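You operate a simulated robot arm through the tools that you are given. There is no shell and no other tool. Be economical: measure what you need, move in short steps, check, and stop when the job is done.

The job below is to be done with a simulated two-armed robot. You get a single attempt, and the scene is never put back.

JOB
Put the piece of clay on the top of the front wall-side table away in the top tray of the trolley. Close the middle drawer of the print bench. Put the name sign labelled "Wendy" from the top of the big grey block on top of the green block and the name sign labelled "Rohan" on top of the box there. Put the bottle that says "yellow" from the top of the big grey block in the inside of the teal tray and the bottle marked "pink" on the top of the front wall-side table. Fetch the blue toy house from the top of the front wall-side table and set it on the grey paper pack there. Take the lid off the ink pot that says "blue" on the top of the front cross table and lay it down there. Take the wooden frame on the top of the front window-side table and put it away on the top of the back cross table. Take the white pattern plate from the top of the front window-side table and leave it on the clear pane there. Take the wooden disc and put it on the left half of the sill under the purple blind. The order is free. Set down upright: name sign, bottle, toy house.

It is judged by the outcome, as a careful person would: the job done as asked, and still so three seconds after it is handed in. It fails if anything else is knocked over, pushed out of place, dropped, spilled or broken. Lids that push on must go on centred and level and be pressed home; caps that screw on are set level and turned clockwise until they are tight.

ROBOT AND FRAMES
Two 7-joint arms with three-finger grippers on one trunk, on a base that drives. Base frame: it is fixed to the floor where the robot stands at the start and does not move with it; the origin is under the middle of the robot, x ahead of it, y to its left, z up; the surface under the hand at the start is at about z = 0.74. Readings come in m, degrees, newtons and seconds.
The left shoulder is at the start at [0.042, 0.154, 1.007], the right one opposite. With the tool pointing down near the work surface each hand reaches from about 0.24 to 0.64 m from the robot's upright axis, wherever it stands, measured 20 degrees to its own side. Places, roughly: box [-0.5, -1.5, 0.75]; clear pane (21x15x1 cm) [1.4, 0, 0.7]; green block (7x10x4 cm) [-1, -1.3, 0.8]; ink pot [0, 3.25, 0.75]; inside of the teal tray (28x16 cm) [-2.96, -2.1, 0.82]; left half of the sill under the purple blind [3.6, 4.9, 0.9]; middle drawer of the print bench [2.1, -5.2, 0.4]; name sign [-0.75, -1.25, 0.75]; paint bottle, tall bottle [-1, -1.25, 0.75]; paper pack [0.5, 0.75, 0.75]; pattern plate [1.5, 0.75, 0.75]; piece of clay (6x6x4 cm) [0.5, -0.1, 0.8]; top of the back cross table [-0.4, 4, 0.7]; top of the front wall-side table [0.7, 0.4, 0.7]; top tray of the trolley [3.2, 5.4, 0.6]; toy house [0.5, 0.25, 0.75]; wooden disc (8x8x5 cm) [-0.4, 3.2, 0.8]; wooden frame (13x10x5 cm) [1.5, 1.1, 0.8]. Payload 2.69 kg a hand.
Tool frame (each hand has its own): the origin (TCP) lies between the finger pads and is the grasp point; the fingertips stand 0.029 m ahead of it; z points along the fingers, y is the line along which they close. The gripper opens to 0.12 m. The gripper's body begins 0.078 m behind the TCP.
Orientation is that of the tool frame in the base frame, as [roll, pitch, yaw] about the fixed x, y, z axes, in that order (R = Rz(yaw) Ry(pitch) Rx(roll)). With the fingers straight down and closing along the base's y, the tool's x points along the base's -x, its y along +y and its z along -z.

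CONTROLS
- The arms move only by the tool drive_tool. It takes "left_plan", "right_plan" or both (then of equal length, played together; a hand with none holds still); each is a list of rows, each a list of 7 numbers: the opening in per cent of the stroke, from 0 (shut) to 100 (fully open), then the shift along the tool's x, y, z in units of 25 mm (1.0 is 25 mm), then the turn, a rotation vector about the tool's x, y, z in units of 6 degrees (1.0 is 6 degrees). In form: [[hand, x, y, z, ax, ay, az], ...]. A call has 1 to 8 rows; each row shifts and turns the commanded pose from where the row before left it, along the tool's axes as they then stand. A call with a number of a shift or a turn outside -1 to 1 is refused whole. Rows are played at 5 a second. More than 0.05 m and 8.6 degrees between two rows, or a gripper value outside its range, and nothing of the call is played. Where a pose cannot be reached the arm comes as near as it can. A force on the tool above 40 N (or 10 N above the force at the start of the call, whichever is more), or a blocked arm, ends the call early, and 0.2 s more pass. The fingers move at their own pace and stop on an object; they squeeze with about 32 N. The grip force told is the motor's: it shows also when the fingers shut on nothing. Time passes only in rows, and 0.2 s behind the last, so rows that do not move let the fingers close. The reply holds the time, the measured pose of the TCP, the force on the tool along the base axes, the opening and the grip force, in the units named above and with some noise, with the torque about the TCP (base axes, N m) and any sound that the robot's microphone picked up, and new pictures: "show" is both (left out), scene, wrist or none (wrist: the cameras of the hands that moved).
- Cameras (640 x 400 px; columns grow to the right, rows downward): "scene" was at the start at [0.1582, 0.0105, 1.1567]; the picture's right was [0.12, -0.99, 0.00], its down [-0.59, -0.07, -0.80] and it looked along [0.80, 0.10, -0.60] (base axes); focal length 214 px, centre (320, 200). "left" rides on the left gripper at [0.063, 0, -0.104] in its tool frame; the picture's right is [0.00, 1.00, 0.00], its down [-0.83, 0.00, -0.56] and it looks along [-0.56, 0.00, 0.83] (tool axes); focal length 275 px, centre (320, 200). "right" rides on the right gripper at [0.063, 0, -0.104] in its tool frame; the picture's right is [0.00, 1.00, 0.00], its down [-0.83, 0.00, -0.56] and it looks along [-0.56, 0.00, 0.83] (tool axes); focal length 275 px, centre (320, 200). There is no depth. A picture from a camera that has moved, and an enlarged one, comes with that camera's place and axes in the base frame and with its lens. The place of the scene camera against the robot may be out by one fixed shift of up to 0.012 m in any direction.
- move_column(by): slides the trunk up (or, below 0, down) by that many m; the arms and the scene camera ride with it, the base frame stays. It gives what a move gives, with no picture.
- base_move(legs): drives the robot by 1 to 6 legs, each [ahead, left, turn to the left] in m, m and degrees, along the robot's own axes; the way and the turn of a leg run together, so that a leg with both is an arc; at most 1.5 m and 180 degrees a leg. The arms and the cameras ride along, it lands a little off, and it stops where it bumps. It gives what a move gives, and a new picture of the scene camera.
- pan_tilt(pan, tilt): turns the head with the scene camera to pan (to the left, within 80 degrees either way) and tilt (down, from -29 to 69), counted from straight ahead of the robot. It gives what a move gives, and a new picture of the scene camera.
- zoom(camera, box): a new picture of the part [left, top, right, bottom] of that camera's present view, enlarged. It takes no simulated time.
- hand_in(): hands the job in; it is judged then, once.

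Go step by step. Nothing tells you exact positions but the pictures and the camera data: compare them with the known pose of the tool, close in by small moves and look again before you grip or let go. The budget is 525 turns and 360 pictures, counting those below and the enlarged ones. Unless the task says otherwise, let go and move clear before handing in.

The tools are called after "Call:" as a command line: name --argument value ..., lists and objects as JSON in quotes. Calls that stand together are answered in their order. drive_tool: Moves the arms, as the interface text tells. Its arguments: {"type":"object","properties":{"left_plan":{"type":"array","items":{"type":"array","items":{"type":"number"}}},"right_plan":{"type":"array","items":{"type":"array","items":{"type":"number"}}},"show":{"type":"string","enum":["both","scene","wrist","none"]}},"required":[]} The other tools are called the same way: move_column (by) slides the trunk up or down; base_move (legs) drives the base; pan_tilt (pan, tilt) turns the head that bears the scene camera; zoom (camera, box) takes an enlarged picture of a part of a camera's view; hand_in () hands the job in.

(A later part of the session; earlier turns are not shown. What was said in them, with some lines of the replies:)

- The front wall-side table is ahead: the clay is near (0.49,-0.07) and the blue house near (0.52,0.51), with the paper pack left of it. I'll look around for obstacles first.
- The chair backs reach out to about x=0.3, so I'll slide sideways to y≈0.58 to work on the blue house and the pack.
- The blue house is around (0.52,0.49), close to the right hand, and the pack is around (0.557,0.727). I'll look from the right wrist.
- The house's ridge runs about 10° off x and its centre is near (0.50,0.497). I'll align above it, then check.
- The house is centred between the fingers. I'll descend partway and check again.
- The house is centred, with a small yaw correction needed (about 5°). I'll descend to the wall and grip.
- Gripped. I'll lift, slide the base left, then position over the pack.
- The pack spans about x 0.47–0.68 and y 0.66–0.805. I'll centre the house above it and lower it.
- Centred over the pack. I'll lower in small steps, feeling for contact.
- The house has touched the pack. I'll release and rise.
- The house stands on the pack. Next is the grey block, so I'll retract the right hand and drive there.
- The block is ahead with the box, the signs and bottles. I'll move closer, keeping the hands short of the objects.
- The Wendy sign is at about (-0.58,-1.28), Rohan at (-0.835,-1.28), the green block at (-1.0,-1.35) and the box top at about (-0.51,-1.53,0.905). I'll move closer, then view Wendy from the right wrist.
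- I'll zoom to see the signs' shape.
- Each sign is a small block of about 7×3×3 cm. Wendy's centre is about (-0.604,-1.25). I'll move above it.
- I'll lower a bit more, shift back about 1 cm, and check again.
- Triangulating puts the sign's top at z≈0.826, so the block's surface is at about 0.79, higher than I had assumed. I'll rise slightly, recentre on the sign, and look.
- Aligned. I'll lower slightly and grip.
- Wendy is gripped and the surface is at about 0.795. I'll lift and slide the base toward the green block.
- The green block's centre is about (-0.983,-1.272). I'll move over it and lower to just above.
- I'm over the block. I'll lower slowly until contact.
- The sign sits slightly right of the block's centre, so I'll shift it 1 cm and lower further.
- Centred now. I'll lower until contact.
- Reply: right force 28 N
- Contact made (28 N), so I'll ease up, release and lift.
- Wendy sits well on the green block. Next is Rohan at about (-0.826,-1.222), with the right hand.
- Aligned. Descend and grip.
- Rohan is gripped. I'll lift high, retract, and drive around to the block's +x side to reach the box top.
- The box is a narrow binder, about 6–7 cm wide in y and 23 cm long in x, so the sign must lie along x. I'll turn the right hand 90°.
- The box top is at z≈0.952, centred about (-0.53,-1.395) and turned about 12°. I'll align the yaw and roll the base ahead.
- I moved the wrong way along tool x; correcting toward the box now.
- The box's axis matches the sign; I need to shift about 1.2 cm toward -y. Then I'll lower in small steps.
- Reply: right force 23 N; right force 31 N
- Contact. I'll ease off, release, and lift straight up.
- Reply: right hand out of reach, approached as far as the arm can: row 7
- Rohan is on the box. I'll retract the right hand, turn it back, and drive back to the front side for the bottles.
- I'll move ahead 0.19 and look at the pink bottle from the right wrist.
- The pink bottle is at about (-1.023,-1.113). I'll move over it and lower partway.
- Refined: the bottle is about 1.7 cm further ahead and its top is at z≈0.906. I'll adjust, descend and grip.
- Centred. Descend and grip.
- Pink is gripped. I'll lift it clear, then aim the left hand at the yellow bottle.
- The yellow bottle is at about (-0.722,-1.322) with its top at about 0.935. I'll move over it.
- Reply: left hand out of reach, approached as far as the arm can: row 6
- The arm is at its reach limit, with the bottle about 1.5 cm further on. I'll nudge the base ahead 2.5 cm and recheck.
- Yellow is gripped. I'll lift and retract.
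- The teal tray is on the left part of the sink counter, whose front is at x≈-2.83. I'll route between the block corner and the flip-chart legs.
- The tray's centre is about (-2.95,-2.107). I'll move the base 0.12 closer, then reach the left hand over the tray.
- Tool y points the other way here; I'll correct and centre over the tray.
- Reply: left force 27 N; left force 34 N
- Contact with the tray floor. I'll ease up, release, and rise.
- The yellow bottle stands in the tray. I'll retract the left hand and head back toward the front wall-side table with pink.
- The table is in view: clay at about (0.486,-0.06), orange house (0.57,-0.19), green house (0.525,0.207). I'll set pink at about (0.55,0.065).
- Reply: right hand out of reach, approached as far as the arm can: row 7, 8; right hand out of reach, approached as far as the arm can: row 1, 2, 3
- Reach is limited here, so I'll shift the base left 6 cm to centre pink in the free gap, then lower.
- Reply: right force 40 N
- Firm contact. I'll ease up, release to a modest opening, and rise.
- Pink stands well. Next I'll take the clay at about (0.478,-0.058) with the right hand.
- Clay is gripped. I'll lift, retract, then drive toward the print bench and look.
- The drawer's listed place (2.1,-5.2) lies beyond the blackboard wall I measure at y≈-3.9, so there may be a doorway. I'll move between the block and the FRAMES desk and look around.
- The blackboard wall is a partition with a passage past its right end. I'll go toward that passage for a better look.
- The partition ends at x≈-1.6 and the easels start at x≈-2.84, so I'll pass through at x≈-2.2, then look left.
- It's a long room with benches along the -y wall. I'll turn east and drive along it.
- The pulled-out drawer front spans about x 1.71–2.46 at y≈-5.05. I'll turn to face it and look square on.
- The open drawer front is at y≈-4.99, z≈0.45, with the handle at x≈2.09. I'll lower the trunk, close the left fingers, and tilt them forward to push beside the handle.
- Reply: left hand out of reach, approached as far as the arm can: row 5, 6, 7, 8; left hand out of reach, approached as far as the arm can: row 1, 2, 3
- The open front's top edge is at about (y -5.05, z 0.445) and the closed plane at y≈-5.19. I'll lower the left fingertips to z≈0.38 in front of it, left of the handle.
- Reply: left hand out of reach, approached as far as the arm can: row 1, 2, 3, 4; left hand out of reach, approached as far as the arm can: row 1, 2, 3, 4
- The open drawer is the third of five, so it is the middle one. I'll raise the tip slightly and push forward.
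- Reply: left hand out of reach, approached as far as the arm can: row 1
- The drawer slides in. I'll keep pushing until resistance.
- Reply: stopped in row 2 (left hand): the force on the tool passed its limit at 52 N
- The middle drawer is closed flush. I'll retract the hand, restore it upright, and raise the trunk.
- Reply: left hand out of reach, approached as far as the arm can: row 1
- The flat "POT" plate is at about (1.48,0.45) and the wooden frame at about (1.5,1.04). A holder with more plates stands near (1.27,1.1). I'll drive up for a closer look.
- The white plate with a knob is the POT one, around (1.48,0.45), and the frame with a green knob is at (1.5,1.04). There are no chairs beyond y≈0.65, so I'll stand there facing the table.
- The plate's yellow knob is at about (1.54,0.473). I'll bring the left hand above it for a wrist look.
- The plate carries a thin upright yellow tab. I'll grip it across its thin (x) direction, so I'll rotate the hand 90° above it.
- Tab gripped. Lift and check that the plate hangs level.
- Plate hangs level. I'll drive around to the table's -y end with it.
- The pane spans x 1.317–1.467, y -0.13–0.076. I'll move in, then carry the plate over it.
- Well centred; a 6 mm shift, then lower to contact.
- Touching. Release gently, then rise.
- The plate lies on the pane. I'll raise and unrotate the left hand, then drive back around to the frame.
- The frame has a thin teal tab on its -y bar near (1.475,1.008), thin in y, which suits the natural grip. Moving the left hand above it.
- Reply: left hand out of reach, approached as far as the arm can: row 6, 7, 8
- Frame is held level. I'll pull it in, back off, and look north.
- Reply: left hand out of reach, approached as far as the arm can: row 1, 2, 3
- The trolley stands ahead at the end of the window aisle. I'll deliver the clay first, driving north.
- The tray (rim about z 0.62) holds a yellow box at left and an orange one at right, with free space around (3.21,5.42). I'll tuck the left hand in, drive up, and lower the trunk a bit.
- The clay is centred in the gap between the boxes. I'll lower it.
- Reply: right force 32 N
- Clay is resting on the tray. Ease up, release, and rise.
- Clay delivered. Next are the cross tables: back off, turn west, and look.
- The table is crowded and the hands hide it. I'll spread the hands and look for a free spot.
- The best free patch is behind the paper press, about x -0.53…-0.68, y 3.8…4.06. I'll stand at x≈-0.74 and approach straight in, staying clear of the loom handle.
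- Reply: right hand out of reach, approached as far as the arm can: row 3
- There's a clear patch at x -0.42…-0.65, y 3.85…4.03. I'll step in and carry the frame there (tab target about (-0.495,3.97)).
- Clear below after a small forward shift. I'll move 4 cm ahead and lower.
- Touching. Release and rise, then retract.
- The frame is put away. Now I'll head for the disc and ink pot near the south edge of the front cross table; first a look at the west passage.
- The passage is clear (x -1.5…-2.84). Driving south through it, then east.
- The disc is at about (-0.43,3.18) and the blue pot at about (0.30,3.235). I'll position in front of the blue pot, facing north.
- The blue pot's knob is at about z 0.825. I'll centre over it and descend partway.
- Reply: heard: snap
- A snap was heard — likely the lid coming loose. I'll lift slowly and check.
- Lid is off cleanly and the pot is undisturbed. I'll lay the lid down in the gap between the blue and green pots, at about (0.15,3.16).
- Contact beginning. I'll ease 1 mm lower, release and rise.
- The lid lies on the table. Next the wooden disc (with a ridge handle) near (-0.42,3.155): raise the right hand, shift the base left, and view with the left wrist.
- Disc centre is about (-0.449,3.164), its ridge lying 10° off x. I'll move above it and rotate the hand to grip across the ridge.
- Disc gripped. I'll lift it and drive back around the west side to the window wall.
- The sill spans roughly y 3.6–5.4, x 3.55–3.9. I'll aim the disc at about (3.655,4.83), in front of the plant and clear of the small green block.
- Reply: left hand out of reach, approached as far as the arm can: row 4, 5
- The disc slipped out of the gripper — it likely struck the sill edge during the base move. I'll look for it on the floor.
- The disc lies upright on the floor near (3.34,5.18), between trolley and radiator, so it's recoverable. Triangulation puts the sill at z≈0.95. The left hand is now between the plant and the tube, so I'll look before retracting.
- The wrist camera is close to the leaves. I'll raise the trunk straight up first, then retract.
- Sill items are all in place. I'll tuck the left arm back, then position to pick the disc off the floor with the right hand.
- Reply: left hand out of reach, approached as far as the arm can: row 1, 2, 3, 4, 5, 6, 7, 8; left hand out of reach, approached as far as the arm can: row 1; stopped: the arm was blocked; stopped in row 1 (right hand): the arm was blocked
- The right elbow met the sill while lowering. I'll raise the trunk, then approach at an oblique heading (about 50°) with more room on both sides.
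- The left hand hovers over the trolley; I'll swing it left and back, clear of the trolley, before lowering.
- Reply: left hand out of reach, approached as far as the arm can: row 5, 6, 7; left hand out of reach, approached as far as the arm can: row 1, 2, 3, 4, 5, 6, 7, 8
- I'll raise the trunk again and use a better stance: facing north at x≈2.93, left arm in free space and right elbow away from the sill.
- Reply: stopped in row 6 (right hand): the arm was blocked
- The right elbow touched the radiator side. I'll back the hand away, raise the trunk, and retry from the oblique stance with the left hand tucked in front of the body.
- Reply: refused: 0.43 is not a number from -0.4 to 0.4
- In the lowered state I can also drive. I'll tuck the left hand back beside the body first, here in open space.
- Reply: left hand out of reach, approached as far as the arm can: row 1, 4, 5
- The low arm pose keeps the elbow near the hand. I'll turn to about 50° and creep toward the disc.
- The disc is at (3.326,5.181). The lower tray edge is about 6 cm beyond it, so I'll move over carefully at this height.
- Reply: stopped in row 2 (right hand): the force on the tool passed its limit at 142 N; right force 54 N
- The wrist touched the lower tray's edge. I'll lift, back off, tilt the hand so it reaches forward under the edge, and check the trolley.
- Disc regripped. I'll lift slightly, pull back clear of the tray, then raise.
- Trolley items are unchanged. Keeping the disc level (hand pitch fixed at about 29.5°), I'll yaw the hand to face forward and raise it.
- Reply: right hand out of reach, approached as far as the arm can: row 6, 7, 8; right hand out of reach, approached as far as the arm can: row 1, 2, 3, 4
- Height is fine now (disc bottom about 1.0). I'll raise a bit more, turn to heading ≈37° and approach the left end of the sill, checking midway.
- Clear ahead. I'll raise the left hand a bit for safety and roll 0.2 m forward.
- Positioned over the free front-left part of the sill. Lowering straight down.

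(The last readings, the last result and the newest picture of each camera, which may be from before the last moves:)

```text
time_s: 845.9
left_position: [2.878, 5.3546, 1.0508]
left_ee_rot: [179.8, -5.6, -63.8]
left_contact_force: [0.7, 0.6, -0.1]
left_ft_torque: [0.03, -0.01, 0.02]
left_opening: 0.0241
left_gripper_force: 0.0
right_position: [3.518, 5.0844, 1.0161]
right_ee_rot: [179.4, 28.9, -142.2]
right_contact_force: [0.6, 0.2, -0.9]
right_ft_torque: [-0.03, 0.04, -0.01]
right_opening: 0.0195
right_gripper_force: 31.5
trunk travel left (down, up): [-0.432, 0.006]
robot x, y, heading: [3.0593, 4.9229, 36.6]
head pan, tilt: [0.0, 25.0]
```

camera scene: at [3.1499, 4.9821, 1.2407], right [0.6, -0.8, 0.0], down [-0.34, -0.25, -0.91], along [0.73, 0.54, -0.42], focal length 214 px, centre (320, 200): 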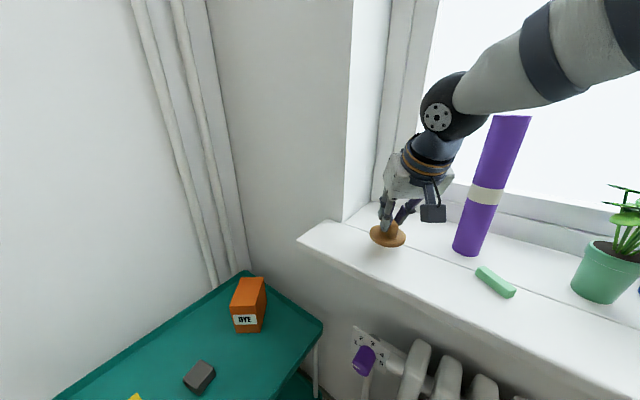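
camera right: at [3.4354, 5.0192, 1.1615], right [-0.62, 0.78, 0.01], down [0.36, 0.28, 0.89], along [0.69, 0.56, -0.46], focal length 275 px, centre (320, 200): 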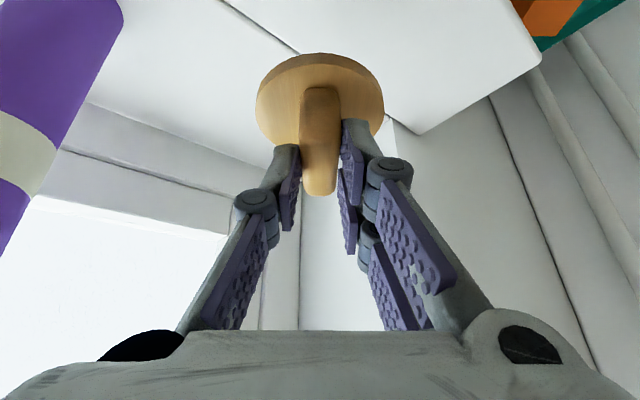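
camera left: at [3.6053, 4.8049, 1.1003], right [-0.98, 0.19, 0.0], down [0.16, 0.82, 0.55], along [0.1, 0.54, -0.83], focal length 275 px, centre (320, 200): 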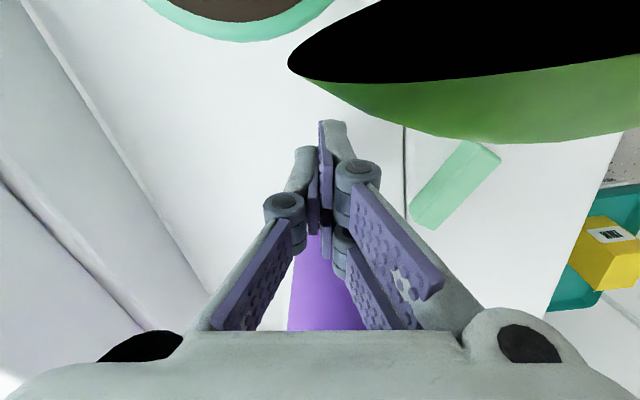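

Call:
drive_tool --right_plan '[[0, 0.1, 0, 0.17, 0, 0, 0], [0, 0, 0, 0, 0, 0, 0]]' --show "none"

Call:
drive_tool --right_plan '[[0, 0.1, 0, 0.17, 0, 0, 0], [0, 0, 0, 0, 0, 0, 0]]' --show "none"

Call:
drive_tool --right_plan '[[0, 0.1, 0, 0.17, 0, 0, 0], [0, 0, 0, 0, 0, 0, 0]]' --show "none"

Call:
zoom --camera "scene" --box '[330, 170, 450, 290]'

```text
time_s: 846.5
left_position: [2.8784, 5.3552, 1.0501]
left_ee_rot: [179.7, -5.8, -63.8]
left_contact_force: [0.7, -0.7, 0.2]
left_ft_torque: [-0.01, 0.0, 0.01]
left_opening: 0.024
left_gripper_force: 0.0
right_position: [3.5185, 5.0835, 1.0105]
right_ee_rot: [179.4, 28.9, -142.3]
right_contact_force: [-0.2, 0.6, -0.1]
right_ft_torque: [-0.03, -0.1, 0.01]
right_opening: 0.0194
right_gripper_force: 32.4
trunk travel left (down, up): [-0.432, 0.006]
robot x, y, heading: [3.0642, 4.9217, 36.5]
head pan, tilt: [0.0, 25.0]
```

```text
time_s: 847.1
left_position: [2.878, 5.3544, 1.0508]
left_ee_rot: [180.0, -5.5, -64.0]
left_contact_force: [0.8, -0.2, -1.1]
left_ft_torque: [0.04, -0.04, 0.02]
left_opening: 0.0241
left_gripper_force: 0.0
right_position: [3.5172, 5.0844, 1.0103]
right_ee_rot: [179.3, 29.5, -142.2]
right_contact_force: [1.4, -2.9, 21.8]
right_ft_torque: [0.22, -0.58, -0.03]
right_opening: 0.0196
right_gripper_force: 31.8
trunk travel left (down, up): [-0.432, 0.006]
robot x, y, heading: [3.0617, 4.9217, 36.5]
head pan, tilt: [0.0, 25.0]
```

```text
time_s: 847.7
left_position: [2.8763, 5.3531, 1.0504]
left_ee_rot: [-180.0, -5.6, -63.9]
left_contact_force: [-0.1, -0.3, 0.4]
left_ft_torque: [0.03, -0.01, 0.03]
left_opening: 0.0238
left_gripper_force: 0.0
right_position: [3.517, 5.0824, 1.0036]
right_ee_rot: [179.4, 29.5, -142.2]
right_contact_force: [1.7, -5.1, 36.4]
right_ft_torque: [0.18, -0.54, -0.01]
right_opening: 0.0196
right_gripper_force: 31.9
trunk travel left (down, up): [-0.432, 0.006]
robot x, y, heading: [3.0599, 4.922, 36.4]
head pan, tilt: [0.0, 25.0]
```

```text
3.33 times, centred on (390, 230) of scene
camera zoom: at [3.1476, 4.9805, 1.2411], right [0.6, -0.8, 0.0], down [-0.34, -0.25, -0.91], along [0.73, 0.54, -0.42], focal length 715 px, centre (87, 100)
```

zoom: 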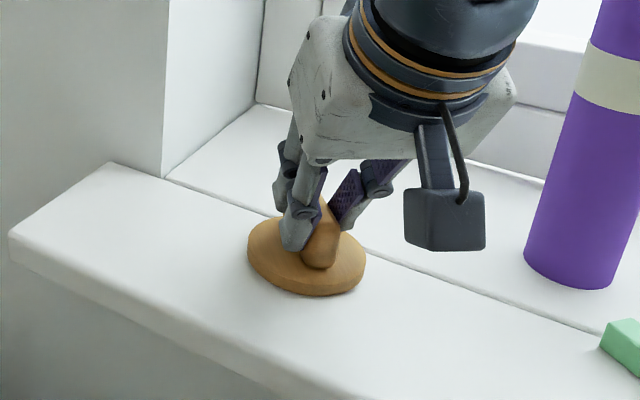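

The disc is seated on the sill. Ease, release, and retreat along the tool axis.

Call:
drive_tool --right_plan '[[0, -0.12, 0, -0.21, 0, 0, 0], [25, 0, 0, 0, 0, 0, 0], [38, 0, 0, 0, 0, 0, 0], [38, 0, 0, -1, 0, 0, 0], [38, 0, 0, -1, 0, 0, 0], [38, 0, 0, -1, 0, 0, 0], [38, 0, 0, -1, 0, 0, 0]]' --show "none"

Call:
base_move --legs '[[-0.4, 0, 0]]'

Call:
zoom --camera "scene" --box '[280, 140, 560, 320]'

```text
time_s: 849.3
left_position: [2.8787, 5.3537, 1.0508]
left_ee_rot: [179.8, -5.7, -63.8]
left_contact_force: [0.1, 1.2, 0.4]
left_ft_torque: [0.01, 0.03, -0.02]
left_opening: 0.0241
left_gripper_force: 0.0
right_position: [3.4815, 5.0533, 1.0923]
right_ee_rot: [179.4, 29.0, -142.3]
right_contact_force: [-0.5, 0.4, -0.6]
right_ft_torque: [0.0, 0.0, 0.01]
right_opening: 0.0458
right_gripper_force: 0.0
trunk travel left (down, up): [-0.432, 0.006]
robot x, y, heading: [3.0596, 4.919, 36.4]
head pan, tilt: [0.0, 25.0]
```

```text
time_s: 851.8
left_position: [2.5627, 5.1201, 1.05]
left_ee_rot: [179.8, -5.7, -64.2]
left_contact_force: [-0.5, 0.0, 0.2]
left_ft_torque: [0.02, -0.03, 0.04]
left_opening: 0.0241
left_gripper_force: 0.1
right_position: [3.1655, 4.8165, 1.0925]
right_ee_rot: [179.4, 29.0, -142.2]
right_contact_force: [-0.8, 0.3, 1.3]
right_ft_torque: [-0.03, -0.04, 0.06]
right_opening: 0.0456
right_gripper_force: 0.0
trunk travel left (down, up): [-0.432, 0.006]
robot x, y, heading: [2.7446, 4.6915, 36.3]
head pan, tilt: [0.0, 25.0]
camera scene: at [2.8321, 4.7465, 1.2407], right [0.59, -0.81, 0.0], down [-0.34, -0.25, -0.91], along [0.73, 0.54, -0.42], focal length 214 px, centre (320, 200)
```

scene: 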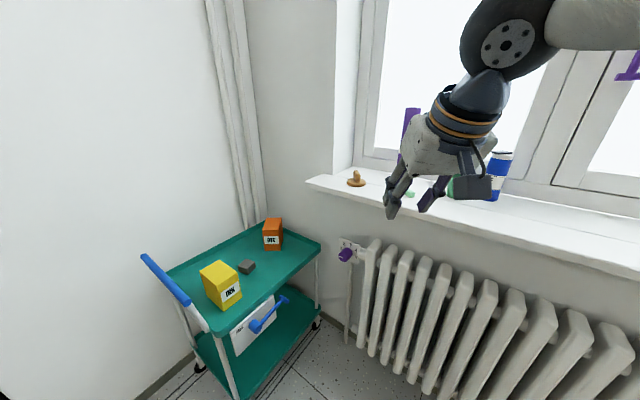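

```text
2.22 times, centred on (420, 230) of scene
camera zoom: at [2.8321, 4.7465, 1.2407], right [0.59, -0.81, 0.0], down [-0.34, -0.25, -0.91], along [0.73, 0.54, -0.42], focal length 477 px, centre (98, 133)
```

zoom: 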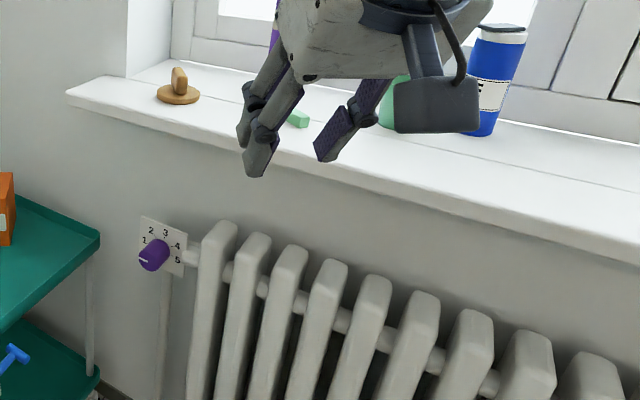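

The disc stands on the left half of the sill and everything nearby is in place. All tasks are done and both hands are clear, so I'm handing in.

Call:
hand_in

```text
The job is handed in.
```

I completed every item on the list and handed the job in. Two things went wrong with the wooden disc along the way.

- **Disc dropped:** it caught the sill edge during a base move and fell to the floor. I picked it up and set it on the left half of the sill under the purple blind; it showed no visible damage.
- **Trolley bumped:** while I was reaching for the disc, the right hand pressed on the trolley's lower tray with about 142 N. In the camera views afterwards, the trolley and the items on its top tray were where they had been.
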